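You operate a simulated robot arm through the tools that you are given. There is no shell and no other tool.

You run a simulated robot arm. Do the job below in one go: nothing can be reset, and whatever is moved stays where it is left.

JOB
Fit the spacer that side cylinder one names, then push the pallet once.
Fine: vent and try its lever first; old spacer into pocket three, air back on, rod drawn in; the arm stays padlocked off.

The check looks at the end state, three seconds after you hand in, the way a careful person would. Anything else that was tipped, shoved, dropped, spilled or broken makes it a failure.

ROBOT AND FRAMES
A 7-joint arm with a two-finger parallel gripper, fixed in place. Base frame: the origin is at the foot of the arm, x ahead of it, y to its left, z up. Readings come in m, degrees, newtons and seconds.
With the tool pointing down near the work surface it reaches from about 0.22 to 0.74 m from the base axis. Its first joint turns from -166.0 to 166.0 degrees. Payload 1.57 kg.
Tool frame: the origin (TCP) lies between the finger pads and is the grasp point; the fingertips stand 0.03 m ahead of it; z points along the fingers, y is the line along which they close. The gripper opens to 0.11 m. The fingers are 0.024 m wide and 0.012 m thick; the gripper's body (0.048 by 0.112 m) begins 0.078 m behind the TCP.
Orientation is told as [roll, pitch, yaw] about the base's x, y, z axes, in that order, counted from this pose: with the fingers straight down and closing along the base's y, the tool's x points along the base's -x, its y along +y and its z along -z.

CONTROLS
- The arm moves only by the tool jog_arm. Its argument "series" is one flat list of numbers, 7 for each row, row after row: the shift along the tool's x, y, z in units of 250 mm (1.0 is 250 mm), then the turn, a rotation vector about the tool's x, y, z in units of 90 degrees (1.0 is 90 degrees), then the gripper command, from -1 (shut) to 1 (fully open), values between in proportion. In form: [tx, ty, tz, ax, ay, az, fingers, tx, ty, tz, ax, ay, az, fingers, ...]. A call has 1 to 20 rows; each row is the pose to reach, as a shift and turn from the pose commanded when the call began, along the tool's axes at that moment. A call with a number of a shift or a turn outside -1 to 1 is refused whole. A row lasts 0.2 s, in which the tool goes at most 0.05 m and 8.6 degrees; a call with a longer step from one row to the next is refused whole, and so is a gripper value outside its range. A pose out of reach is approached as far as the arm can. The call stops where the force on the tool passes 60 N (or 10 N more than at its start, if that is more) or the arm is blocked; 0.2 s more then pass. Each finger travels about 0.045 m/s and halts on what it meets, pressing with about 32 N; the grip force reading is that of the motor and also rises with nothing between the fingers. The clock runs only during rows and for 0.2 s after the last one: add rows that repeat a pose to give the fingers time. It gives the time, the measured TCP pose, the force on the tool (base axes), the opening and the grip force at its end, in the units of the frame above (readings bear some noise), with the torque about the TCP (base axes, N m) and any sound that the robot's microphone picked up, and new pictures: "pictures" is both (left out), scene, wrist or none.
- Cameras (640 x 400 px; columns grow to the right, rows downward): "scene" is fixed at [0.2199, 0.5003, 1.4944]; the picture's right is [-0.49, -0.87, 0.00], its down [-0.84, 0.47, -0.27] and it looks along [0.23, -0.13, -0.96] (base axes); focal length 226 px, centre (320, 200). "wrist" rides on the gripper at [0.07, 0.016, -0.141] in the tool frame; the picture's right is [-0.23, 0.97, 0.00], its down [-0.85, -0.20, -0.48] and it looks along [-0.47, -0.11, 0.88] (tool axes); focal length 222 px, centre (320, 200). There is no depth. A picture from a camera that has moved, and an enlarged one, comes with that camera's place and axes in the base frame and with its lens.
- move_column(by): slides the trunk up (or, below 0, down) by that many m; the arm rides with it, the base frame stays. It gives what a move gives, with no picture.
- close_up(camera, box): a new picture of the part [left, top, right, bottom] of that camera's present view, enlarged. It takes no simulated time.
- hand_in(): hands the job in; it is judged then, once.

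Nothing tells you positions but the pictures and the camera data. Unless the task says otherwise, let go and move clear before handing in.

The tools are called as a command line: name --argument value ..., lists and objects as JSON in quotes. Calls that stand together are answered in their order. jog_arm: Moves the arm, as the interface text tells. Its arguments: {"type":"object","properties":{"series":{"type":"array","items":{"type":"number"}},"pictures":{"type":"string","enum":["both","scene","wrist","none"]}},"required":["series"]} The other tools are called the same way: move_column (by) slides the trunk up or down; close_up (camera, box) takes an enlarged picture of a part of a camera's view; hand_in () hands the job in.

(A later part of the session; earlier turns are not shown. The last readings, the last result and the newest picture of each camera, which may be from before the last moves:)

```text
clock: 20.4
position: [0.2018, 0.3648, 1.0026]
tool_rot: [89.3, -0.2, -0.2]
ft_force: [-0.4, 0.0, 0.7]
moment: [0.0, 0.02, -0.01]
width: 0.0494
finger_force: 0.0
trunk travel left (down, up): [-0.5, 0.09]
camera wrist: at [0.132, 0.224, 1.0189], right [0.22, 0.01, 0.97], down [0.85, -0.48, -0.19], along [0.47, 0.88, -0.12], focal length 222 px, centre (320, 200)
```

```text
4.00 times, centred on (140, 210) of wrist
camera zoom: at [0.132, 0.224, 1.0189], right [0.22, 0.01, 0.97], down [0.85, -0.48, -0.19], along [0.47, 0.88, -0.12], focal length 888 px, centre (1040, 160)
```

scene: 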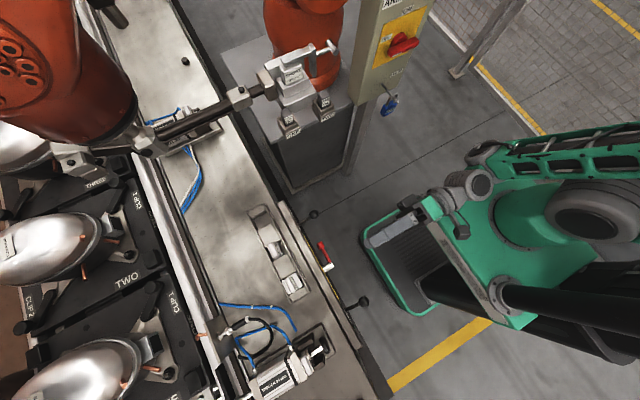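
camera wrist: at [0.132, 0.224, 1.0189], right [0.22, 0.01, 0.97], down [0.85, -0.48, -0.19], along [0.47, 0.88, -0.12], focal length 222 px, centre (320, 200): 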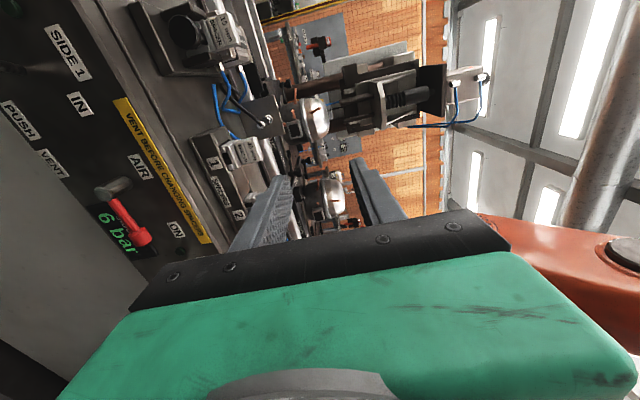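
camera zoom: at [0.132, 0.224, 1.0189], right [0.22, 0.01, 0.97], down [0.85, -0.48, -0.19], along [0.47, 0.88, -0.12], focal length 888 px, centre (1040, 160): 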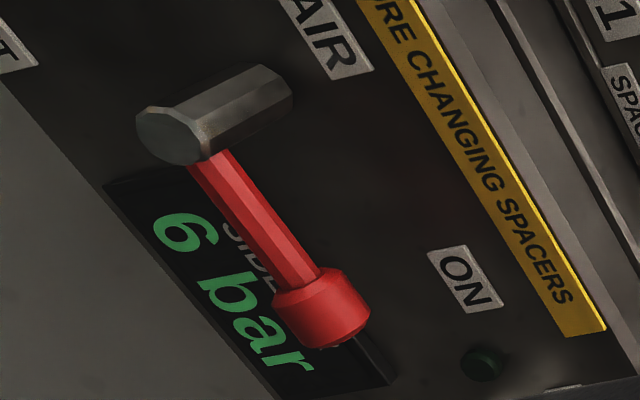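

The panel reads AIR: ON / VENT, "VENT BEFORE CHANGING SPACERS", at 6 bar. Knob at about (0.267, 0.472, 0.724), hub at about (0.193, 0.726). I'll lower the trunk to bring the tool to that height, staying clear of the panel.

move_column --by -0.15

move_column --by -0.128

jog_arm --series '[-0.09, 0, 0, 0, 0, 0, -0.1, -0.18, 0, 0, 0, 0, 0, -0.1, -0.26, 0, 0, 0, 0, 0, -0.1]' --pictures "both"

```text
clock: 22.1
position: [0.2024, 0.3642, 0.8524]
tool_rot: [89.3, 0.1, -0.1]
ft_force: [-0.6, 0.0, 0.3]
moment: [0.01, -0.01, -0.02]
width: 0.0496
finger_force: 0.1
trunk travel left (down, up): [-0.35, 0.24]
```

```text
clock: 23.7
position: [0.2015, 0.3647, 0.7245]
tool_rot: [89.2, -0.1, 0.0]
ft_force: [0.5, -0.1, 0.6]
moment: [0.0, 0.01, 0.0]
width: 0.0495
finger_force: 0.1
trunk travel left (down, up): [-0.222, 0.368]
```

```text
clock: 24.5
position: [0.2674, 0.3667, 0.726]
tool_rot: [89.0, 0.0, -0.2]
ft_force: [0.4, 0.1, -0.4]
moment: [0.01, 0.01, -0.01]
width: 0.0495
finger_force: 0.0
trunk travel left (down, up): [-0.222, 0.368]
camera wrist: at [0.1971, 0.227, 0.7433], right [0.23, 0.02, 0.97], down [0.85, -0.49, -0.19], along [0.47, 0.87, -0.12], focal length 222 px, centre (320, 200)
```

scene: 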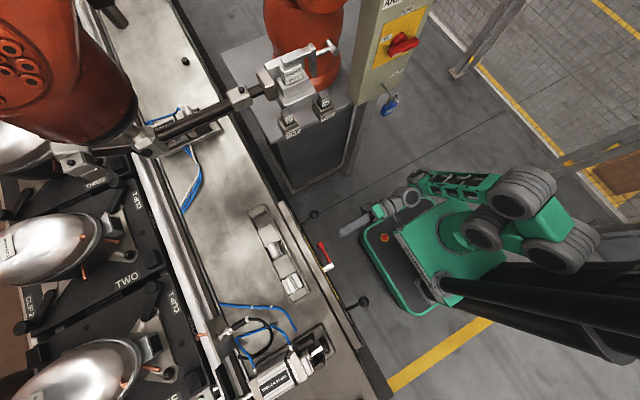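
wrist: 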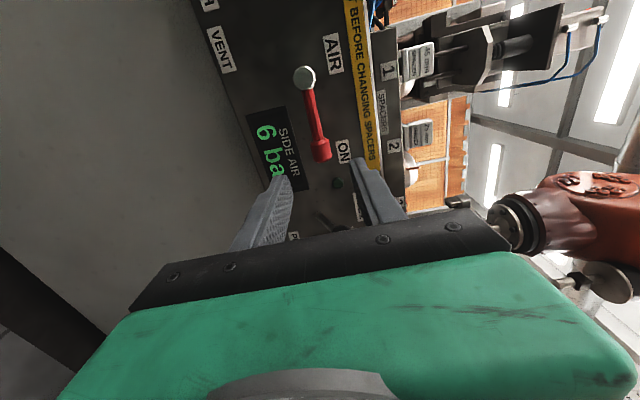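

The knob sits centred between the fingers ahead. I'll advance so the fingers straddle it, then close on it.

jog_arm --series '[0, 0, 0.1, 0, 0, 0, -0.1, 0, 0, 0.2, 0, 0, 0, -0.1, 0, 0, 0.3, 0, 0, 0, -0.1, 0, 0, 0.36, 0, 0, 0, -0.1]' --pictures "wrist"

close_up --camera "wrist" --box '[200, 20, 440, 220]'

```text
clock: 25.5
position: [0.2674, 0.4545, 0.7251]
tool_rot: [89.4, 0.0, -0.1]
ft_force: [-0.1, 0.1, 0.0]
moment: [-0.04, 0.01, 0.01]
width: 0.0496
finger_force: 0.2
trunk travel left (down, up): [-0.222, 0.368]
camera wrist: at [0.1974, 0.3135, 0.7412], right [0.23, 0.01, 0.97], down [0.85, -0.48, -0.19], along [0.47, 0.88, -0.12], focal length 222 px, centre (320, 200)
```

wrist: 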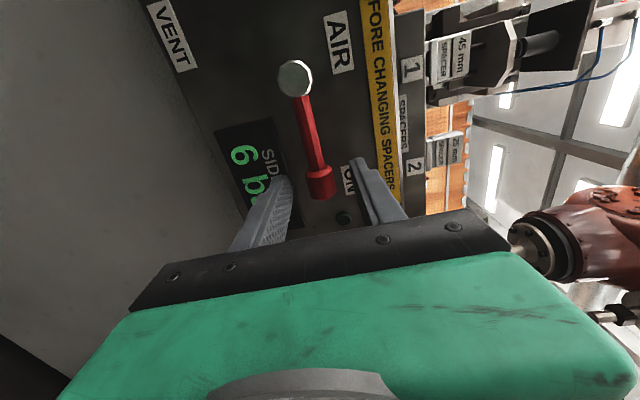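

```text
2.00 times, centred on (320, 120) of wrist
camera zoom: at [0.1974, 0.3135, 0.7412], right [0.23, 0.01, 0.97], down [0.85, -0.48, -0.19], along [0.47, 0.88, -0.12], focal length 444 px, centre (320, 360)
```

zoom: 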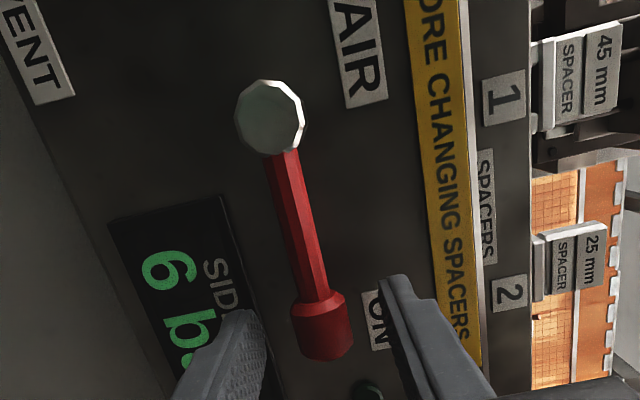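

jog_arm --series '[0, 0, 0, 0, 0, 0, -0.5, 0, 0, 0, 0, 0, 0, -0.8, 0, 0, 0, 0, 0, 0, -0.8, 0, 0, 0, 0, 0, 0, -0.8]' --pictures "wrist"

```text
clock: 26.5
position: [0.2671, 0.4545, 0.7241]
tool_rot: [89.4, 0.0, -0.1]
ft_force: [0.9, 3.8, 3.7]
moment: [0.2, 0.4, -0.12]
width: 0.0211
finger_force: 33.7
trunk travel left (down, up): [-0.222, 0.368]
camera wrist: at [0.1975, 0.3134, 0.7415], right [0.23, 0.01, 0.97], down [0.85, -0.48, -0.19], along [0.47, 0.88, -0.12], focal length 222 px, centre (320, 200)
```

wrist: 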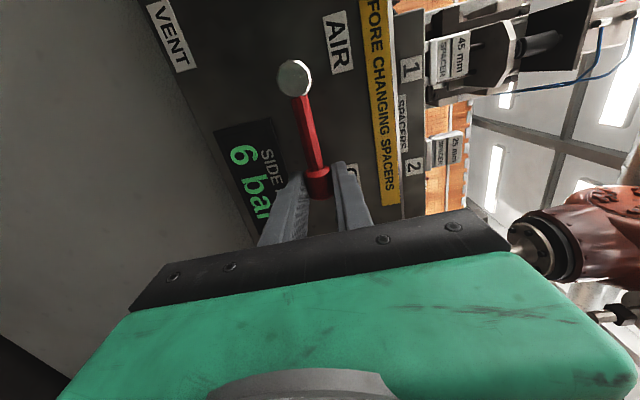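

The knob is held (21 mm wide). I'll swing it down 90° about the hub to VENT, rolling the tool along with the handle.

jog_arm --series '[0.0025, -0.0388, 0, 0, 0, 0.0833, -0.8, 0.0101, -0.077, 0, 0, 0, 0.1667, -0.8, 0.0227, -0.1139, 0, 0, 0, 0.25, -0.8, 0.0399, -0.1488, 0, 0, 0, 0.3333, -0.8, 0.0615, -0.1812, 0, 0, 0, 0.4167, -0.8, 0.0872, -0.2104, 0, 0, 0, 0.5, -0.8]' --pictures "wrist"

```text
clock: 27.9
position: [0.2452, 0.4529, 0.6713]
tool_rot: [89.4, 45.1, -0.4]
ft_force: [-8.8, -7.6, 23.6]
moment: [0.46, 0.68, 0.02]
width: 0.0211
finger_force: 34.9
trunk travel left (down, up): [-0.222, 0.368]
camera wrist: at [0.2073, 0.3136, 0.7332], right [0.85, 0.01, 0.53], down [0.46, -0.48, -0.74], along [0.25, 0.88, -0.41], focal length 222 px, centre (320, 200)
```

wrist: 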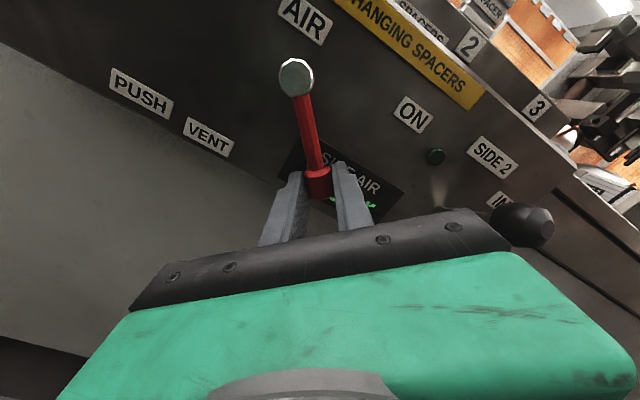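

jog_arm --series '[0.0025, -0.0388, 0, 0, 0, 0.0833, -0.8, 0.0101, -0.077, 0, 0, 0, 0.1667, -0.8, 0.0227, -0.1139, 0, 0, 0, 0.25, -0.8, 0.0399, -0.1488, 0, 0, 0, 0.3333, -0.8, 0.0615, -0.1812, 0, 0, 0, 0.4167, -0.8, 0.0872, -0.2104, 0, 0, 0, 0.5, -0.8]' --pictures "wrist"

```text
clock: 29.3
position: [0.199, 0.46, 0.6579]
tool_rot: [101.3, 88.7, 11.2]
ft_force: [-2.5, -5.7, -10.8]
moment: [-0.14, -0.28, -0.04]
width: 0.0217
finger_force: 12.6
trunk travel left (down, up): [-0.222, 0.368]
camera wrist: at [0.2129, 0.3188, 0.7247], right [0.98, 0.0, -0.2], down [-0.18, -0.47, -0.86], along [-0.1, 0.88, -0.46], focal length 222 px, centre (320, 200)
```

wrist: 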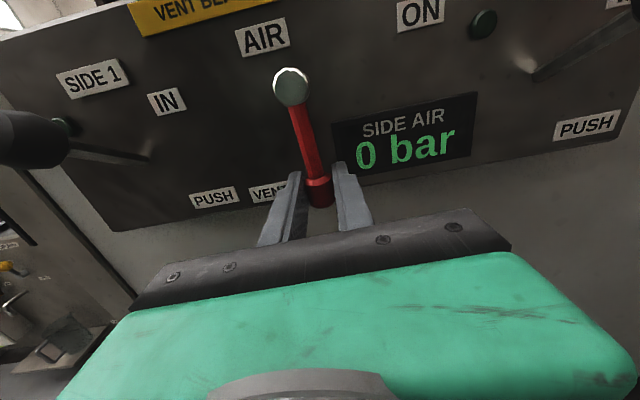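

SIDE AIR now reads 0 bar. I'll open, back off and confirm it stays vented.

jog_arm --series '[0, 0, 0, 0, 0, 0, -0.5, 0, 0, 0, 0, 0, 0, -0.2, 0, 0, 0, 0, 0, 0, -0.1, 0, 0, -0.1, 0, 0, 0, -0.1, 0, 0, -0.2, 0, 0, 0, -0.1, 0, 0, -0.3, 0, 0, 0, -0.1, 0, 0, -0.38, 0, 0, 0, -0.1]' --pictures "both"

close_up --camera "wrist" --box '[20, 20, 620, 260]'

```text
clock: 30.9
position: [0.1979, 0.3805, 0.6719]
tool_rot: [-3.0, 87.3, -93.1]
ft_force: [-0.4, 0.4, -0.1]
moment: [0.01, 0.0, 0.03]
width: 0.0494
finger_force: 0.2
out of reach, approached as far as the arm can: row 5, 6, 7
trunk travel left (down, up): [-0.222, 0.368]
camera wrist: at [0.2134, 0.2429, 0.7463], right [0.97, -0.01, -0.23], down [-0.2, -0.52, -0.83], along [-0.11, 0.86, -0.51], focal length 222 px, centre (320, 200)
```

scene: 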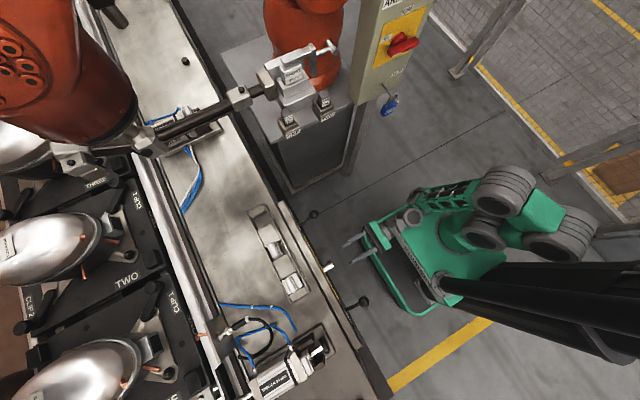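
wrist: 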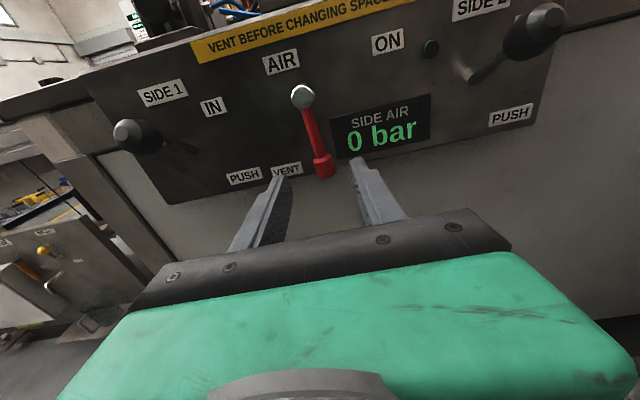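

```text
1.07 times, centred on (320, 140) of wrist (not enlarged: the box is as wide or as high as the picture)
camera zoom: at [0.2134, 0.2429, 0.7463], right [0.97, -0.01, -0.23], down [-0.2, -0.52, -0.83], along [-0.11, 0.86, -0.51], focal length 237 px, centre (320, 264)
```

zoom: 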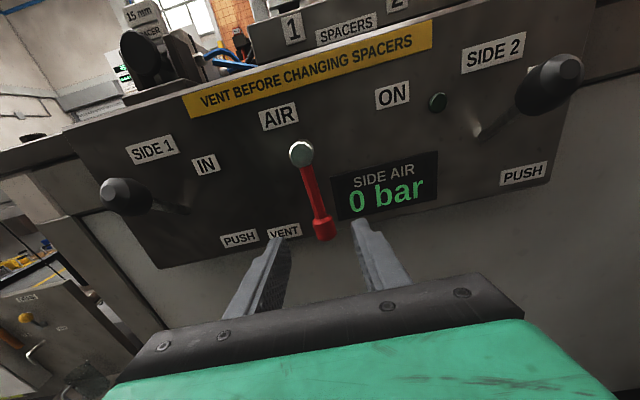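

Vented and holding at 0 bar. Next I'll try the SIDE 1 lever: move up, tilt the tool 45° down for reach, and approach the ball, with fingers closing along x.

jog_arm --series '[0.1, -0.029, 0, 0, -0.083, 0, 0, 0.2, -0.057, 0, 0, -0.167, 0, 0.1, 0.3, -0.086, 0, 0, -0.25, 0, 0.2, 0.4, -0.115, 0, 0, -0.333, 0, 0.2, 0.5, -0.143, 0, 0, -0.417, 0, 0.2, 0.6, -0.172, 0, 0, -0.5, 0, 0.2]' --pictures "wrist"

```text
clock: 32.3
position: [0.1552, 0.3844, 0.8225]
tool_rot: [0.1, 44.2, -90.3]
ft_force: [1.0, 0.0, -0.1]
moment: [0.01, -0.01, -0.01]
width: 0.066
finger_force: 0.0
trunk travel left (down, up): [-0.222, 0.368]
camera wrist: at [0.1715, 0.3367, 0.9706], right [0.97, -0.17, -0.16], down [-0.2, -0.95, -0.25], along [-0.11, 0.28, -0.95], focal length 222 px, centre (320, 200)
```

wrist: 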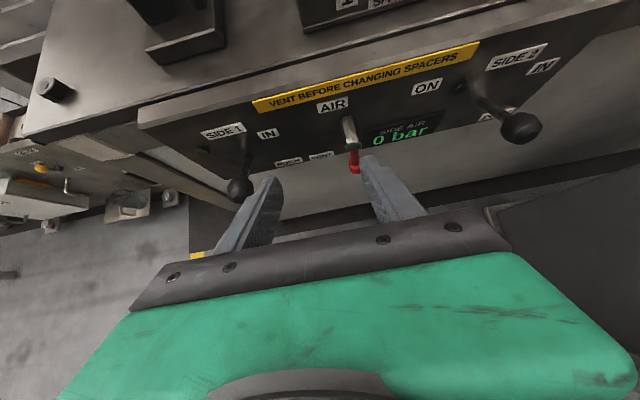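

The SIDE 1 ball checks out at about (0.052, 0.437, 0.737). Moving to a standoff and then straddling it.

jog_arm --series '[-0.029, -0.138, 0.017, 0, 0, 0, 0.2, -0.058, -0.275, 0.035, 0, 0, 0, 0.2, -0.087, -0.413, 0.052, 0, 0, 0, 0.2]' --pictures "wrist"

close_up --camera "wrist" --box '[200, 50, 440, 220]'

```text
clock: 33.1
position: [0.1108, 0.3801, 0.811]
tool_rot: [0.0, 44.3, -90.1]
ft_force: [0.7, -0.4, -0.2]
moment: [0.0, 0.0, 0.02]
width: 0.0659
finger_force: 0.0
out of reach, approached as far as the arm can: row 2, 3
trunk travel left (down, up): [-0.222, 0.368]
camera wrist: at [0.1261, 0.3325, 0.9598], right [0.97, -0.16, -0.16], down [-0.2, -0.95, -0.25], along [-0.11, 0.28, -0.95], focal length 222 px, centre (320, 200)
```

wrist: 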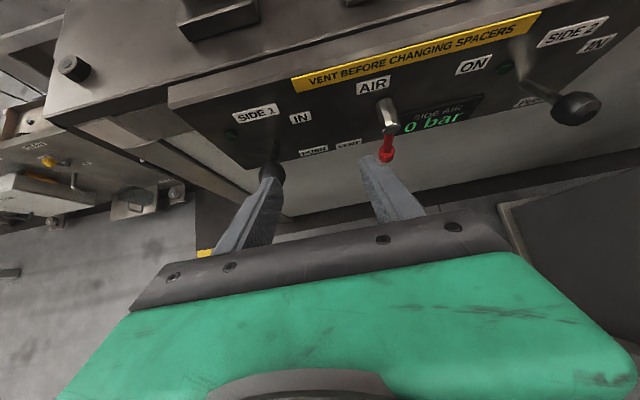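

```text
2.35 times, centred on (320, 135) of wrist
camera zoom: at [0.1261, 0.3325, 0.9598], right [0.97, -0.16, -0.16], down [-0.2, -0.95, -0.25], along [-0.11, 0.28, -0.95], focal length 523 px, centre (320, 353)
```

zoom: 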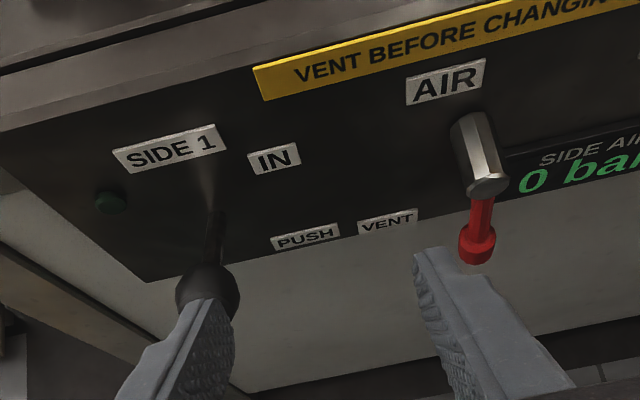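

Too close to the base with the trunk this low. I'll raise the trunk again and come down onto the ball with a steeper tool.

move_column --by 0.278

jog_arm --series '[0.0, -0.06, 0.05, 0, -0.08, 0, 0.2, 0.0, -0.12, 0.12, 0, -0.16, 0, 0.2, 0.0, -0.18, 0.19, 0, -0.24, 0, 0.2, 0.0, -0.235, 0.26, 0, -0.32, 0, 0.2]' --pictures "wrist"

```text
clock: 35.9
position: [0.1105, 0.3809, 1.0882]
tool_rot: [0.0, 44.3, -90.0]
ft_force: [0.7, 0.4, -0.2]
moment: [-0.01, 0.0, 0.05]
width: 0.0661
finger_force: 0.1
trunk travel left (down, up): [-0.5, 0.09]
```

```text
clock: 36.9
position: [0.1099, 0.4195, 1.0391]
tool_rot: [1.0, 16.6, -88.4]
ft_force: [-0.5, -0.7, -0.3]
moment: [0.04, -0.01, 0.0]
width: 0.066
finger_force: 0.1
out of reach, approached as far as the arm can: row 1, 2, 3, 4
trunk travel left (down, up): [-0.5, 0.09]
camera wrist: at [0.1223, 0.4465, 1.1938], right [0.98, -0.2, -0.05], down [-0.18, -0.96, 0.21], along [-0.09, -0.2, -0.98], focal length 222 px, centre (320, 200)
```

wrist: 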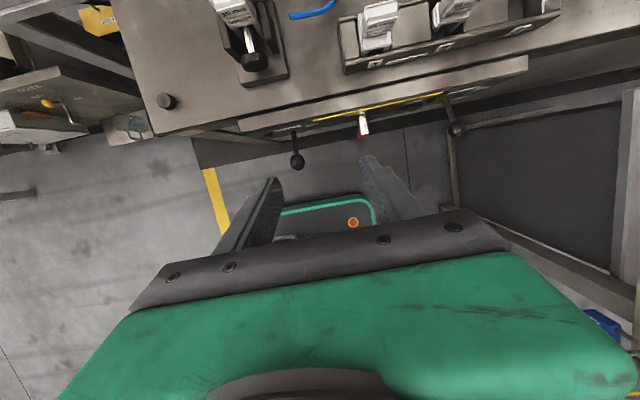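

The wrist joint hits its limit with the camera on the far side here, so I'll square the tool up and turn it 180° to the camera-near side, where this spot was reachable earlier.

jog_arm --series '[0, 0, 0, 0, -0.09, 0, 0.2, 0, 0, 0, 0, -0.184, 0, 0.2]' --pictures "none"

jog_arm --series '[0, 0, 0, 0, 0, -0.09, 0.2, 0, 0, 0, 0, 0, -0.18, 0.2, 0, 0, 0, 0, 0, -0.27, 0.2, 0, 0, 0, 0, 0, -0.36, 0.2, 0, 0, 0, 0, 0, -0.45, 0.2, 0, 0, 0, 0, 0, -0.54, 0.2, 0, 0, 0, 0, 0, -0.63, 0.2, 0, 0, 0, 0, 0, -0.72, 0.2, 0, 0, 0, 0, 0, -0.81, 0.2, 0, 0, 0, 0, 0, -0.9, 0.2, 0, 0, 0, 0, 0, -0.99, 0.2]' --pictures "none"

jog_arm --series '[0, 0, 0, 0, 0, -0.09, 0.2, 0, 0, 0, 0, 0, -0.18, 0.2, 0, 0, 0, 0, 0, -0.27, 0.2, 0, 0, 0, 0, 0, -0.36, 0.2, 0, 0, 0, 0, 0, -0.45, 0.2, 0, 0, 0, 0, 0, -0.54, 0.2, 0, 0, 0, 0, 0, -0.63, 0.2, 0, 0, 0, 0, 0, -0.72, 0.2, 0, 0, 0, 0, 0, -0.81, 0.2, 0, 0, 0, 0, 0, -0.9, 0.2, 0, 0, 0, 0, 0, -0.985, 0.2]' --pictures "wrist"

```text
clock: 37.5
position: [0.1141, 0.4214, 1.0445]
tool_rot: [0.3, 0.9, -90.0]
ft_force: [-0.6, -0.3, 0.7]
moment: [0.01, -0.03, -0.03]
width: 0.0657
finger_force: 0.1
out of reach, approached as far as the arm can: row 1, 2
trunk travel left (down, up): [-0.5, 0.09]
```

```text
clock: 39.9
position: [0.1146, 0.4224, 1.044]
tool_rot: [-1.1, -0.1, -0.8]
ft_force: [0.1, 0.6, 0.3]
moment: [0.02, 0.02, 0.03]
width: 0.066
finger_force: 0.0
trunk travel left (down, up): [-0.5, 0.09]
```

```text
clock: 42.3
position: [0.1135, 0.4217, 1.0436]
tool_rot: [-0.1, 1.0, 87.7]
ft_force: [0.3, 0.6, 0.0]
moment: [0.0, 0.04, -0.02]
width: 0.0662
finger_force: 0.1
trunk travel left (down, up): [-0.5, 0.09]
camera wrist: at [0.0947, 0.3565, 1.1859], right [-0.96, 0.26, -0.01], down [0.23, 0.86, 0.46], along [0.13, 0.45, -0.89], focal length 222 px, centre (320, 200)
```

wrist: 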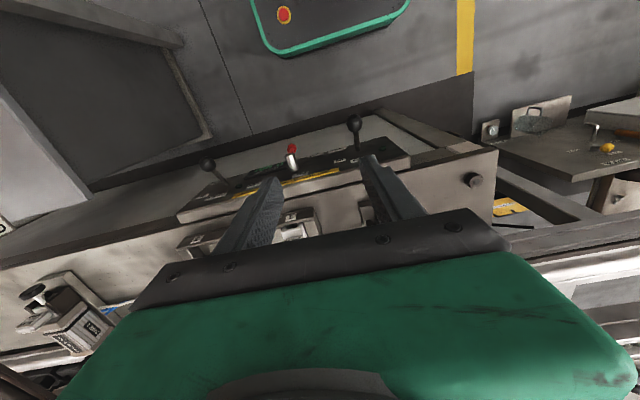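

jog_arm --series '[-0.013, 0.05, 0.155, 0, -0.003, -0.006, 0.2, -0.026, 0.099, 0.309, 0, -0.005, -0.012, 0.2, -0.039, 0.149, 0.464, 0, -0.008, -0.018, 0.2, -0.052, 0.198, 0.618, 0, -0.011, -0.026, 0.2, -0.065, 0.248, 0.773, 0, -0.011, -0.026, 0.2]' --pictures "wrist"

close_up --camera "wrist" --box '[230, 60, 430, 190]'

```text
clock: 43.5
position: [0.0539, 0.4385, 0.8515]
tool_rot: [-0.1, 0.0, 89.9]
ft_force: [0.6, 0.5, 0.4]
moment: [-0.02, 0.01, -0.02]
width: 0.0659
finger_force: 0.0
trunk travel left (down, up): [-0.5, 0.09]
camera wrist: at [0.0374, 0.3704, 0.9916], right [-0.97, 0.23, 0.0], down [0.2, 0.85, 0.48], along [0.11, 0.47, -0.88], focal length 222 px, centre (320, 200)
```

wrist: 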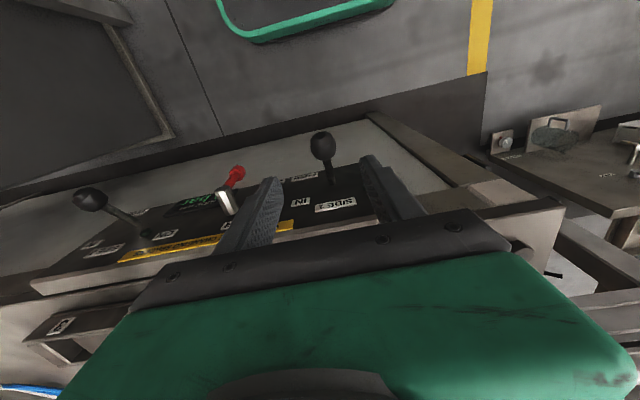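

```text
3.08 times, centred on (330, 125) of wrist
camera zoom: at [0.0374, 0.3704, 0.9916], right [-0.97, 0.23, 0.0], down [0.2, 0.85, 0.48], along [0.11, 0.47, -0.88], focal length 684 px, centre (289, 431)
```

zoom: 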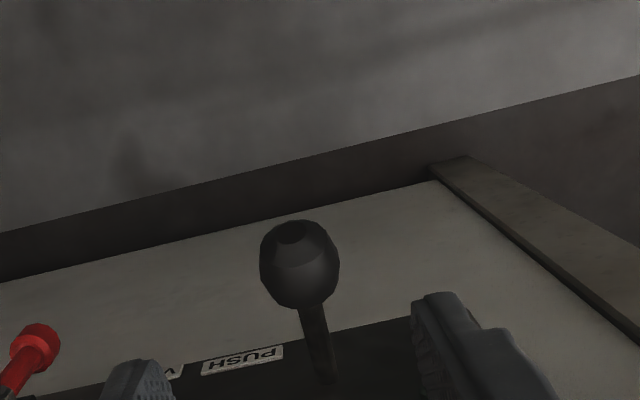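

jog_arm --series '[0.002, 0.006, 0.15, 0, 0, 0, 0.2, 0.004, 0.012, 0.3, 0, 0, 0, 0.2, 0.004, 0.012, 0.414, 0, 0, 0, 0.2, 0.004, 0.012, 0.414, 0, 0, 0, 0.2]' --pictures "wrist"

close_up --camera "wrist" --box '[200, 60, 440, 210]'

```text
clock: 44.5
position: [0.0481, 0.4385, 0.7472]
tool_rot: [0.0, 0.0, 90.0]
ft_force: [-0.5, 0.4, 0.6]
moment: [-0.04, -0.01, 0.0]
width: 0.066
finger_force: 0.1
trunk travel left (down, up): [-0.5, 0.09]
camera wrist: at [0.0318, 0.3692, 0.8886], right [-0.97, 0.23, 0.0], down [0.2, 0.86, 0.48], along [0.11, 0.47, -0.88], focal length 222 px, centre (320, 200)
```

wrist: 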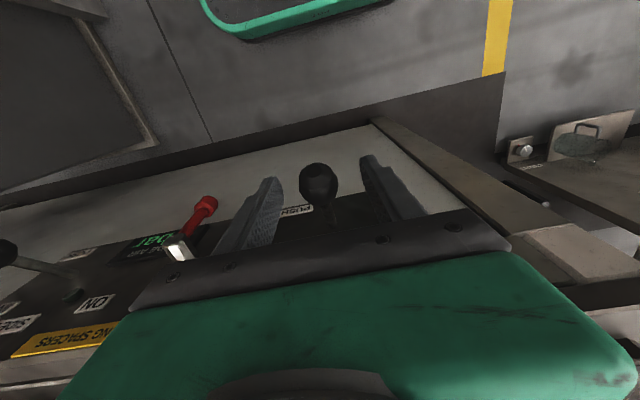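

```text
2.67 times, centred on (320, 135) of wrist
camera zoom: at [0.0318, 0.3692, 0.8886], right [-0.97, 0.23, 0.0], down [0.2, 0.86, 0.48], along [0.11, 0.47, -0.88], focal length 592 px, centre (320, 373)
```

zoom: 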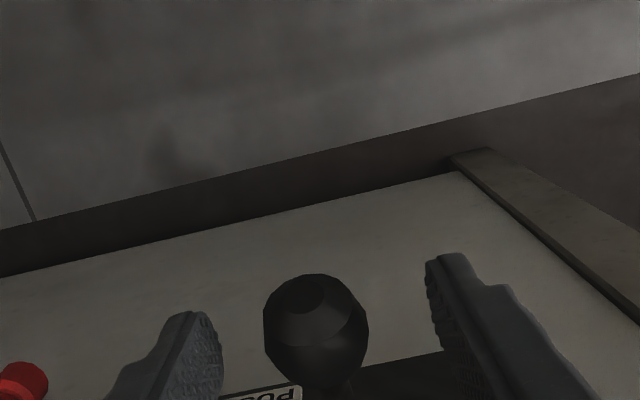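

Ball centred between the fingers. Closing on it, then trying the lever down to PUSH with the air vented.

jog_arm --series '[0, 0, 0, 0, 0, 0, -0.2, 0, 0, 0, 0, 0, 0, -0.7, 0, 0, 0, 0, 0, 0, -0.7, 0, 0, 0, 0, 0, 0, -0.7, 0, 0, 0, 0, 0, 0, -0.7]' --pictures "none"

```text
clock: 45.7
position: [0.05, 0.4381, 0.7494]
tool_rot: [0.0, 0.1, 89.9]
ft_force: [16.3, 1.1, -1.0]
moment: [0.02, -0.4, -0.11]
width: 0.0312
finger_force: 40.3
trunk travel left (down, up): [-0.5, 0.09]
```

jog_arm --series '[0.016, -0.008, 0.036, 0, 0, 0, -0.7, 0.027, -0.008, 0.072, 0, 0, 0, -0.7, 0.033, -0.008, 0.108, 0, 0, 0, -0.7, 0.034, -0.008, 0.14, 0, 0, 0, -0.7, 0.032, -0.008, 0.177, 0, 0, 0, -0.7, 0.026, -0.008, 0.213, 0, 0, 0, -0.7, 0.014, -0.008, 0.248, 0, 0, 0, -0.7, 0.0, -0.008, 0.28, 0, 0, 0, -0.7]' --pictures "both"

close_up --camera "scene" --box '[200, 290, 360, 400]'

close_up --camera "wrist" --box '[0, 100, 460, 340]'

```text
clock: 47.5
position: [0.0505, 0.4358, 0.6779]
tool_rot: [0.0, 0.2, 90.2]
ft_force: [-10.7, -3.5, 0.0]
moment: [0.07, 0.13, 0.01]
width: 0.0321
finger_force: 13.7
trunk travel left (down, up): [-0.5, 0.09]
camera wrist: at [0.0338, 0.3667, 0.8179], right [-0.97, 0.22, 0.0], down [0.2, 0.86, 0.48], along [0.11, 0.46, -0.88], focal length 222 px, centre (320, 200)
```

scene: 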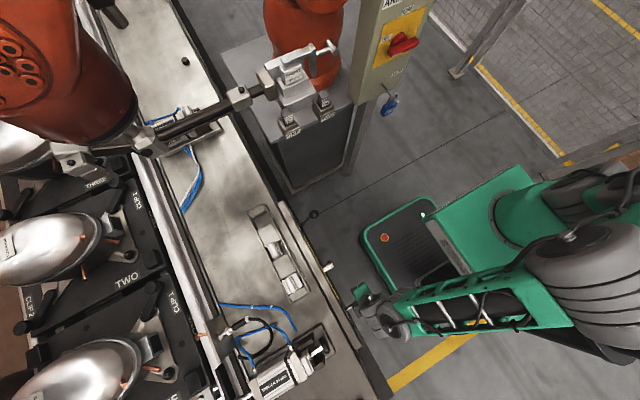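
wrist: 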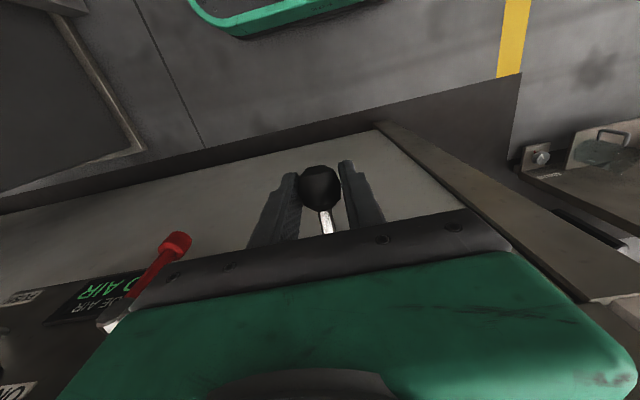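

```text
3.64 times, centred on (280, 345) of scene
camera zoom: at [0.2199, 0.5003, 1.4944], right [-0.49, -0.87, 0.0], down [-0.84, 0.47, -0.27], along [0.23, -0.13, -0.96], focal length 821 px, centre (466, -327)
```

zoom: 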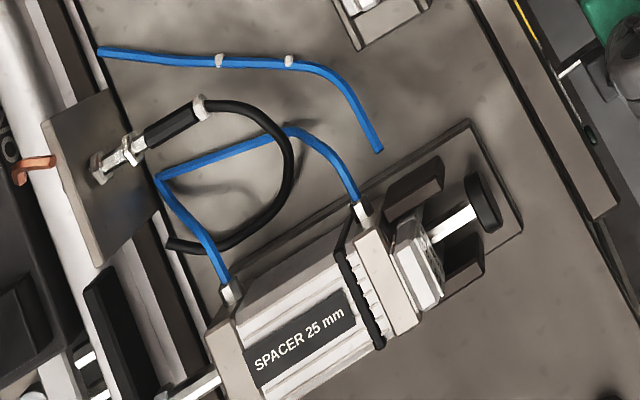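

```text
1.39 times, centred on (230, 220) of wrist
camera zoom: at [0.0338, 0.3667, 0.8179], right [-0.97, 0.22, 0.0], down [0.2, 0.86, 0.48], along [0.11, 0.46, -0.88], focal length 309 px, centre (445, 172)
```

zoom: 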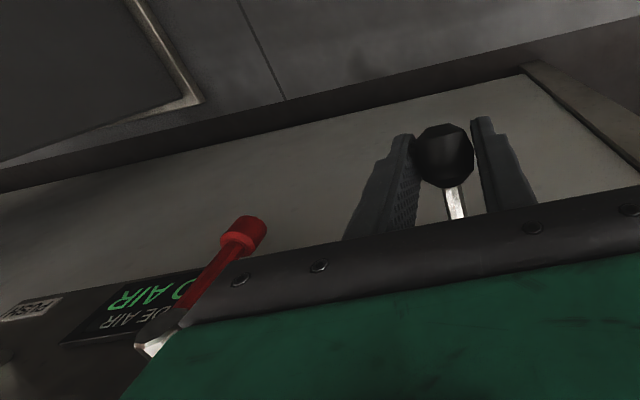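

The lever is at PUSH and nothing moved (rod unchanged; display now says NO AIR). Returning the lever to IN.

jog_arm --series '[0.014, 0.005, -0.032, 0, 0, 0, -0.7, 0.026, 0.005, -0.067, 0, 0, 0, -0.7, 0.032, 0.005, -0.103, 0, 0, 0, -0.7, 0.034, 0.005, -0.14, 0, 0, 0, -0.7, 0.033, 0.005, -0.172, 0, 0, 0, -0.7, 0.027, 0.005, -0.208, 0, 0, 0, -0.7, 0.016, 0.005, -0.244, 0, 0, 0, -0.7, 0.0, 0.005, -0.284, 0, 0, 0, -0.7]' --pictures "wrist"

close_up --camera "wrist" --box '[0, 100, 460, 340]'

```text
clock: 49.3
position: [0.051, 0.4378, 0.7503]
tool_rot: [-0.1, -0.1, 89.9]
ft_force: [-10.7, -5.6, 3.5]
moment: [0.07, 0.19, -0.01]
width: 0.032
finger_force: 12.9
trunk travel left (down, up): [-0.5, 0.09]
camera wrist: at [0.0334, 0.3683, 0.8897], right [-0.97, 0.23, 0.0], down [0.2, 0.85, 0.48], along [0.11, 0.47, -0.88], focal length 222 px, centre (320, 200)
```

wrist: 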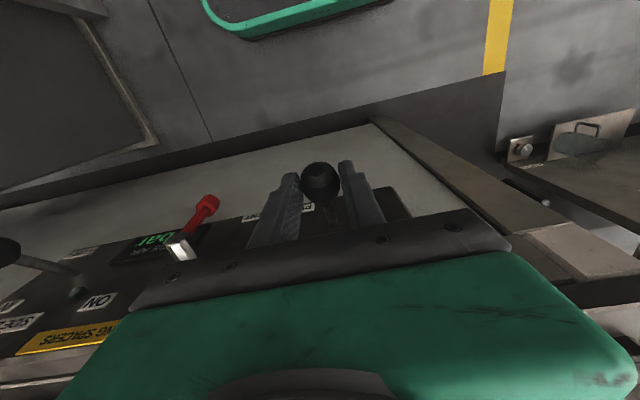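

```text
1.39 times, centred on (230, 220) of wrist
camera zoom: at [0.0334, 0.3683, 0.8897], right [-0.97, 0.23, 0.0], down [0.2, 0.85, 0.48], along [0.11, 0.47, -0.88], focal length 309 px, centre (445, 172)
```

zoom: 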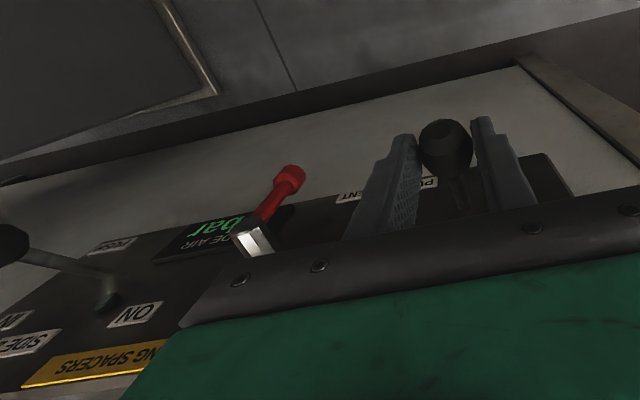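

Lever is back at IN, air still vented. Releasing and rising, then heading above the old 15 mm spacer on cylinder 1.

jog_arm --series '[0, 0, 0, 0, 0, 0, -0.2, 0, 0, 0, 0, 0, 0, 0.2, 0, 0, 0, 0, 0, 0, 0.2, 0, 0, -0.16, 0, 0, 0, 0.2, 0, 0, -0.34, 0, 0, 0, 0.2, 0, 0, -0.52, 0, 0, 0, 0.2, 0, 0, -0.7, 0, 0, 0, 0.2, 0, 0, -0.88, 0, 0, 0, 0.2]' --pictures "wrist"

close_up --camera "wrist" --box '[100, 60, 440, 210]'

```text
clock: 51.1
position: [0.0517, 0.435, 0.9702]
tool_rot: [0.0, 0.1, 90.0]
ft_force: [0.2, -0.2, -0.6]
moment: [-0.02, -0.02, 0.01]
width: 0.0658
finger_force: 0.0
trunk travel left (down, up): [-0.5, 0.09]
camera wrist: at [0.0357, 0.3671, 1.1101], right [-0.97, 0.23, 0.0], down [0.2, 0.86, 0.48], along [0.11, 0.46, -0.88], focal length 222 px, centre (320, 200)
```

wrist: 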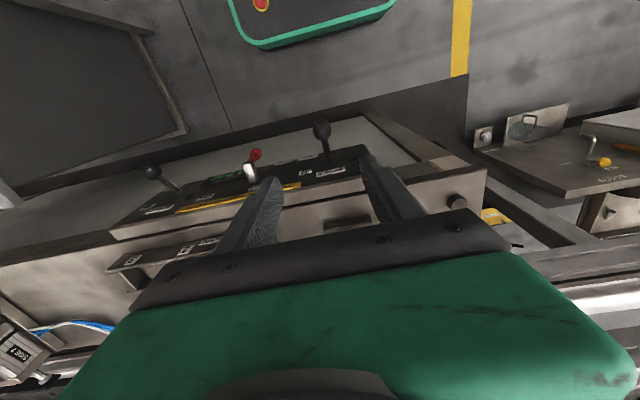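

```text
1.88 times, centred on (270, 135) of wrist
camera zoom: at [0.0357, 0.3671, 1.1101], right [-0.97, 0.23, 0.0], down [0.2, 0.86, 0.48], along [0.11, 0.46, -0.88], focal length 418 px, centre (414, 322)
```

zoom: 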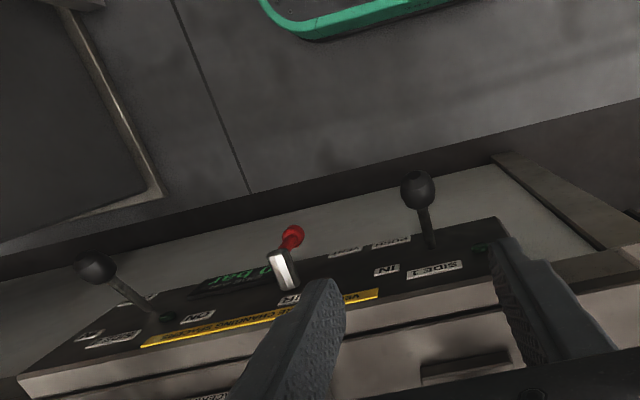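

jog_arm --series '[-0.159, 0.009, -0.024, 0, 0, 0, 0.1, -0.318, 0.019, -0.048, 0, 0, 0, 0.05, -0.478, 0.028, -0.072, 0, 0, 0, 0.02, -0.637, 0.038, -0.096, 0, 0, 0, 0.02, -0.796, 0.047, -0.12, 0, 0, 0, 0.02]' --pictures "both"

close_up --camera "wrist" --box '[240, 40, 440, 165]'

close_up --camera "scene" --box '[200, 300, 360, 400]'

```text
clock: 52.3
position: [0.0398, 0.6356, 0.9981]
tool_rot: [0.0, 0.1, 90.0]
ft_force: [0.4, 0.3, -0.2]
moment: [-0.02, -0.01, 0.0]
width: 0.056
finger_force: 0.1
trunk travel left (down, up): [-0.5, 0.09]
camera wrist: at [0.0235, 0.5675, 1.1393], right [-0.97, 0.23, 0.0], down [0.2, 0.86, 0.48], along [0.11, 0.46, -0.88], focal length 222 px, centre (320, 200)
```

scene: 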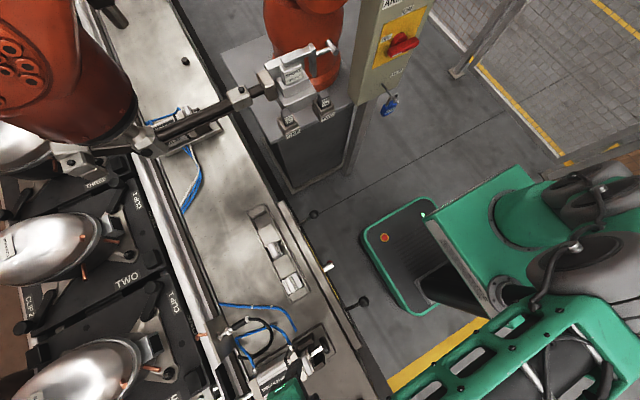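
wrist: 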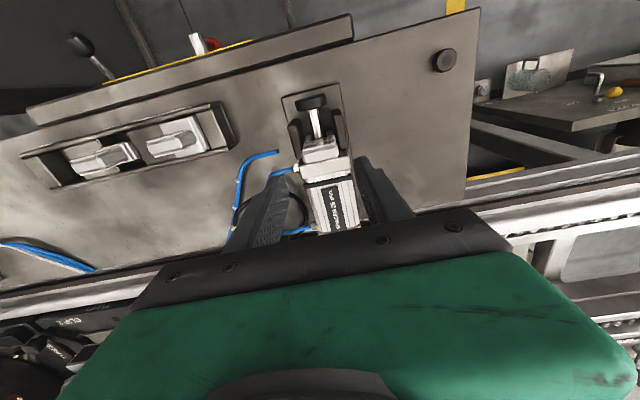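

```text
3.20 times, centred on (340, 102) of wrist
camera zoom: at [0.0235, 0.5675, 1.1393], right [-0.97, 0.23, 0.0], down [0.2, 0.86, 0.48], along [0.11, 0.46, -0.88], focal length 711 px, centre (256, 512)
```

zoom: 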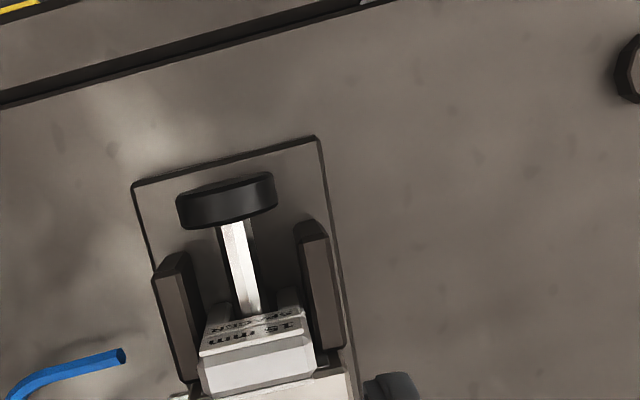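

```text
4.00 times, centred on (280, 350) of scene
camera zoom: at [0.2199, 0.5003, 1.4944], right [-0.49, -0.87, 0.0], down [-0.84, 0.47, -0.27], along [0.23, -0.13, -0.96], focal length 903 px, centre (480, -400)
```

zoom: 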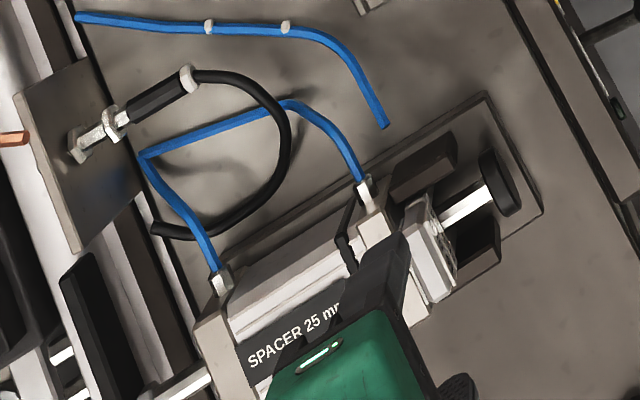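

Guide-block tops are at z≈0.865 and the handle spans about z 0.875–0.904 at x≈0.0396, so the fingers can come down safely beside the tab. Descending and gripping.

jog_arm --series '[0, 0, 0.12, 0, 0, 0, 0.02, 0, 0, 0.24, 0, 0, 0, 0.02, 0, 0, 0.32, 0, 0, 0, 0.02, 0, 0, 0.36, 0, 0, 0, 0.02]' --pictures "wrist"

close_up --camera "wrist" --box '[220, 80, 440, 215]'

```text
clock: 53.3
position: [0.039, 0.6341, 0.9078]
tool_rot: [0.0, 0.1, 89.9]
ft_force: [0.4, 0.6, 0.1]
moment: [0.02, -0.03, -0.03]
width: 0.0561
finger_force: 0.1
trunk travel left (down, up): [-0.5, 0.09]
camera wrist: at [0.0221, 0.5656, 1.0482], right [-0.97, 0.23, 0.0], down [0.2, 0.86, 0.48], along [0.11, 0.46, -0.88], focal length 222 px, centre (320, 200)
```

wrist: 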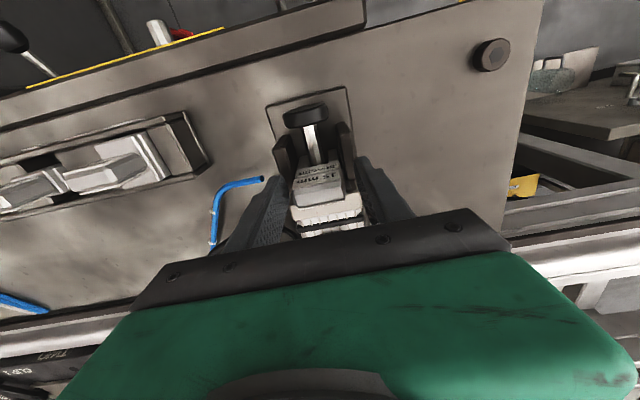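

```text
2.91 times, centred on (330, 148) of wrist
camera zoom: at [0.0221, 0.5656, 1.0482], right [-0.97, 0.23, 0.0], down [0.2, 0.86, 0.48], along [0.11, 0.46, -0.88], focal length 646 px, centre (291, 353)
```

zoom: 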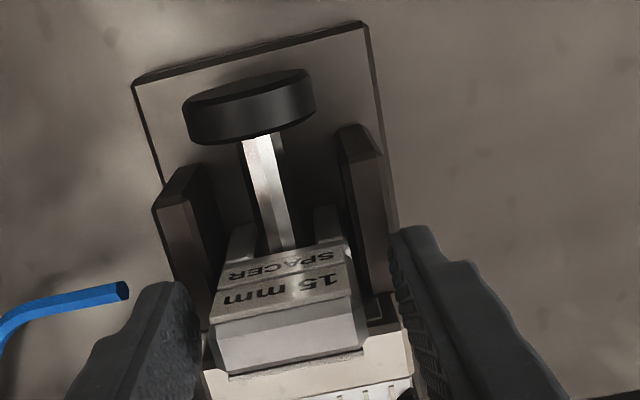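

jog_arm --series '[0, 0, 0, 0, 0, 0, -0.2, 0, 0, 0, 0, 0, 0, -0.5, 0, 0, 0, 0, 0, 0, -0.7, 0, 0, 0, 0, 0, 0, -0.7]' --pictures "wrist"

close_up --camera "wrist" --box '[220, 80, 440, 215]'

```text
clock: 54.3
position: [0.039, 0.6337, 0.9075]
tool_rot: [0.1, 0.1, 90.1]
ft_force: [-0.3, 0.8, 0.1]
moment: [0.04, 0.0, -0.01]
width: 0.0392
finger_force: 31.8
trunk travel left (down, up): [-0.5, 0.09]
camera wrist: at [0.0221, 0.5656, 1.0485], right [-0.97, 0.23, 0.0], down [0.2, 0.86, 0.48], along [0.11, 0.47, -0.88], focal length 222 px, centre (320, 200)
```

wrist: 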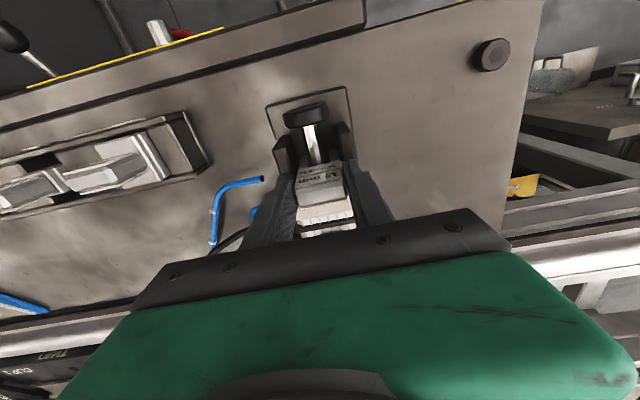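

```text
2.91 times, centred on (330, 148) of wrist
camera zoom: at [0.0221, 0.5656, 1.0485], right [-0.97, 0.23, 0.0], down [0.2, 0.86, 0.48], along [0.11, 0.47, -0.88], focal length 646 px, centre (291, 353)
```

zoom: 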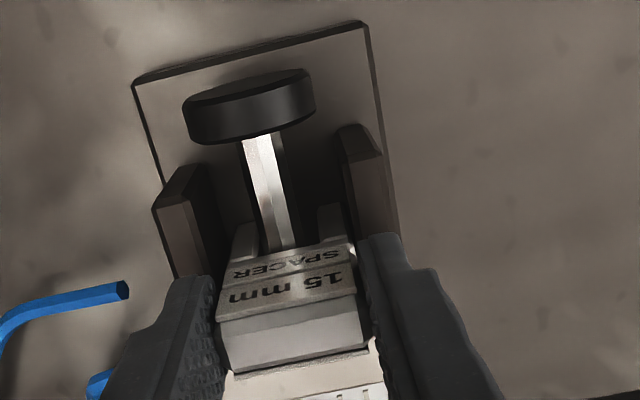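

Gripped cleanly (39 mm, no side load). Lifting the old spacer straight up.

jog_arm --series '[0, 0, -0.04, 0, 0, 0, -0.7, 0, 0, -0.1, 0, 0, 0, -0.7, 0, 0, -0.16, 0, 0, 0, -0.7, 0, 0, -0.24, 0, 0, 0, -0.7, 0, 0, -0.34, 0, 0, 0, -0.7, 0, 0, -0.46, 0, 0, 0, -0.7]' --pictures "wrist"

close_up --camera "wrist" --box '[220, 40, 440, 215]'

close_up --camera "scene" --box '[200, 300, 360, 400]'

```text
clock: 55.7
position: [0.0387, 0.6353, 1.0231]
tool_rot: [-0.1, 0.1, 90.1]
ft_force: [0.4, -0.6, -0.7]
moment: [0.01, 0.02, -0.01]
width: 0.0393
finger_force: 32.0
trunk travel left (down, up): [-0.5, 0.09]
camera wrist: at [0.0225, 0.5662, 1.1634], right [-0.97, 0.23, 0.0], down [0.2, 0.86, 0.48], along [0.11, 0.46, -0.88], focal length 222 px, centre (320, 200)
```

wrist: 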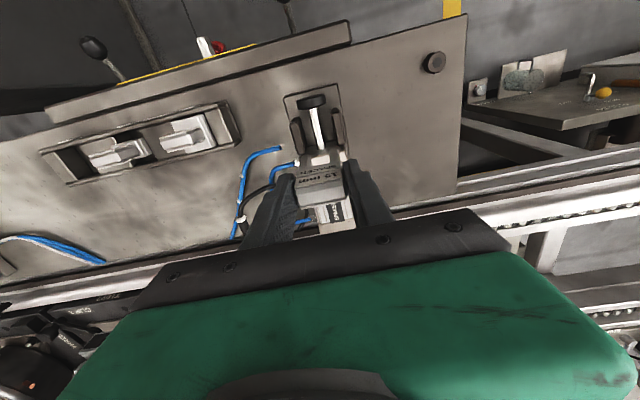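

```text
2.29 times, centred on (330, 128) of wrist
camera zoom: at [0.0225, 0.5662, 1.1634], right [-0.97, 0.23, 0.0], down [0.2, 0.86, 0.48], along [0.11, 0.46, -0.88], focal length 508 px, centre (297, 366)
```

zoom: 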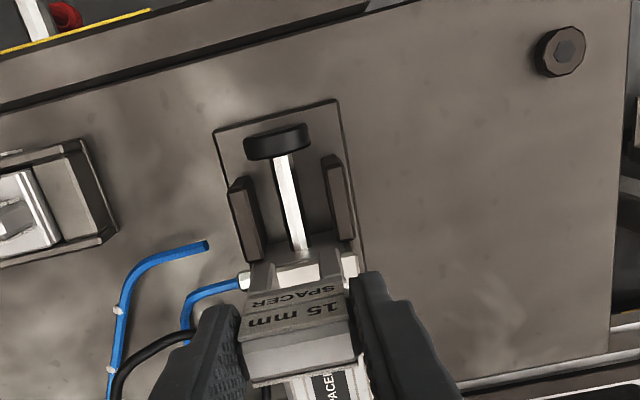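

```text
4.00 times, centred on (280, 350) of scene
camera zoom: at [0.2199, 0.5003, 1.4944], right [-0.49, -0.87, 0.0], down [-0.84, 0.47, -0.27], along [0.23, -0.13, -0.96], focal length 903 px, centre (480, -400)
```

zoom: 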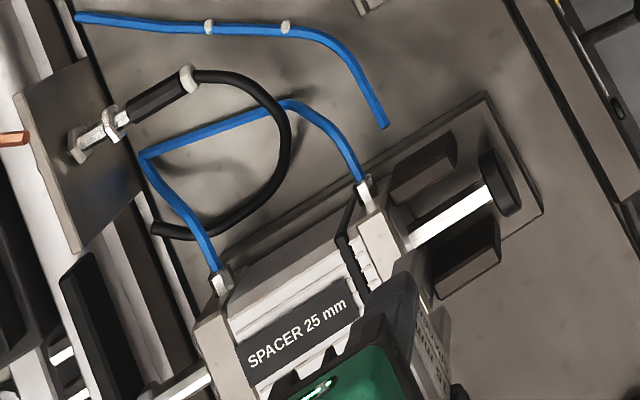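

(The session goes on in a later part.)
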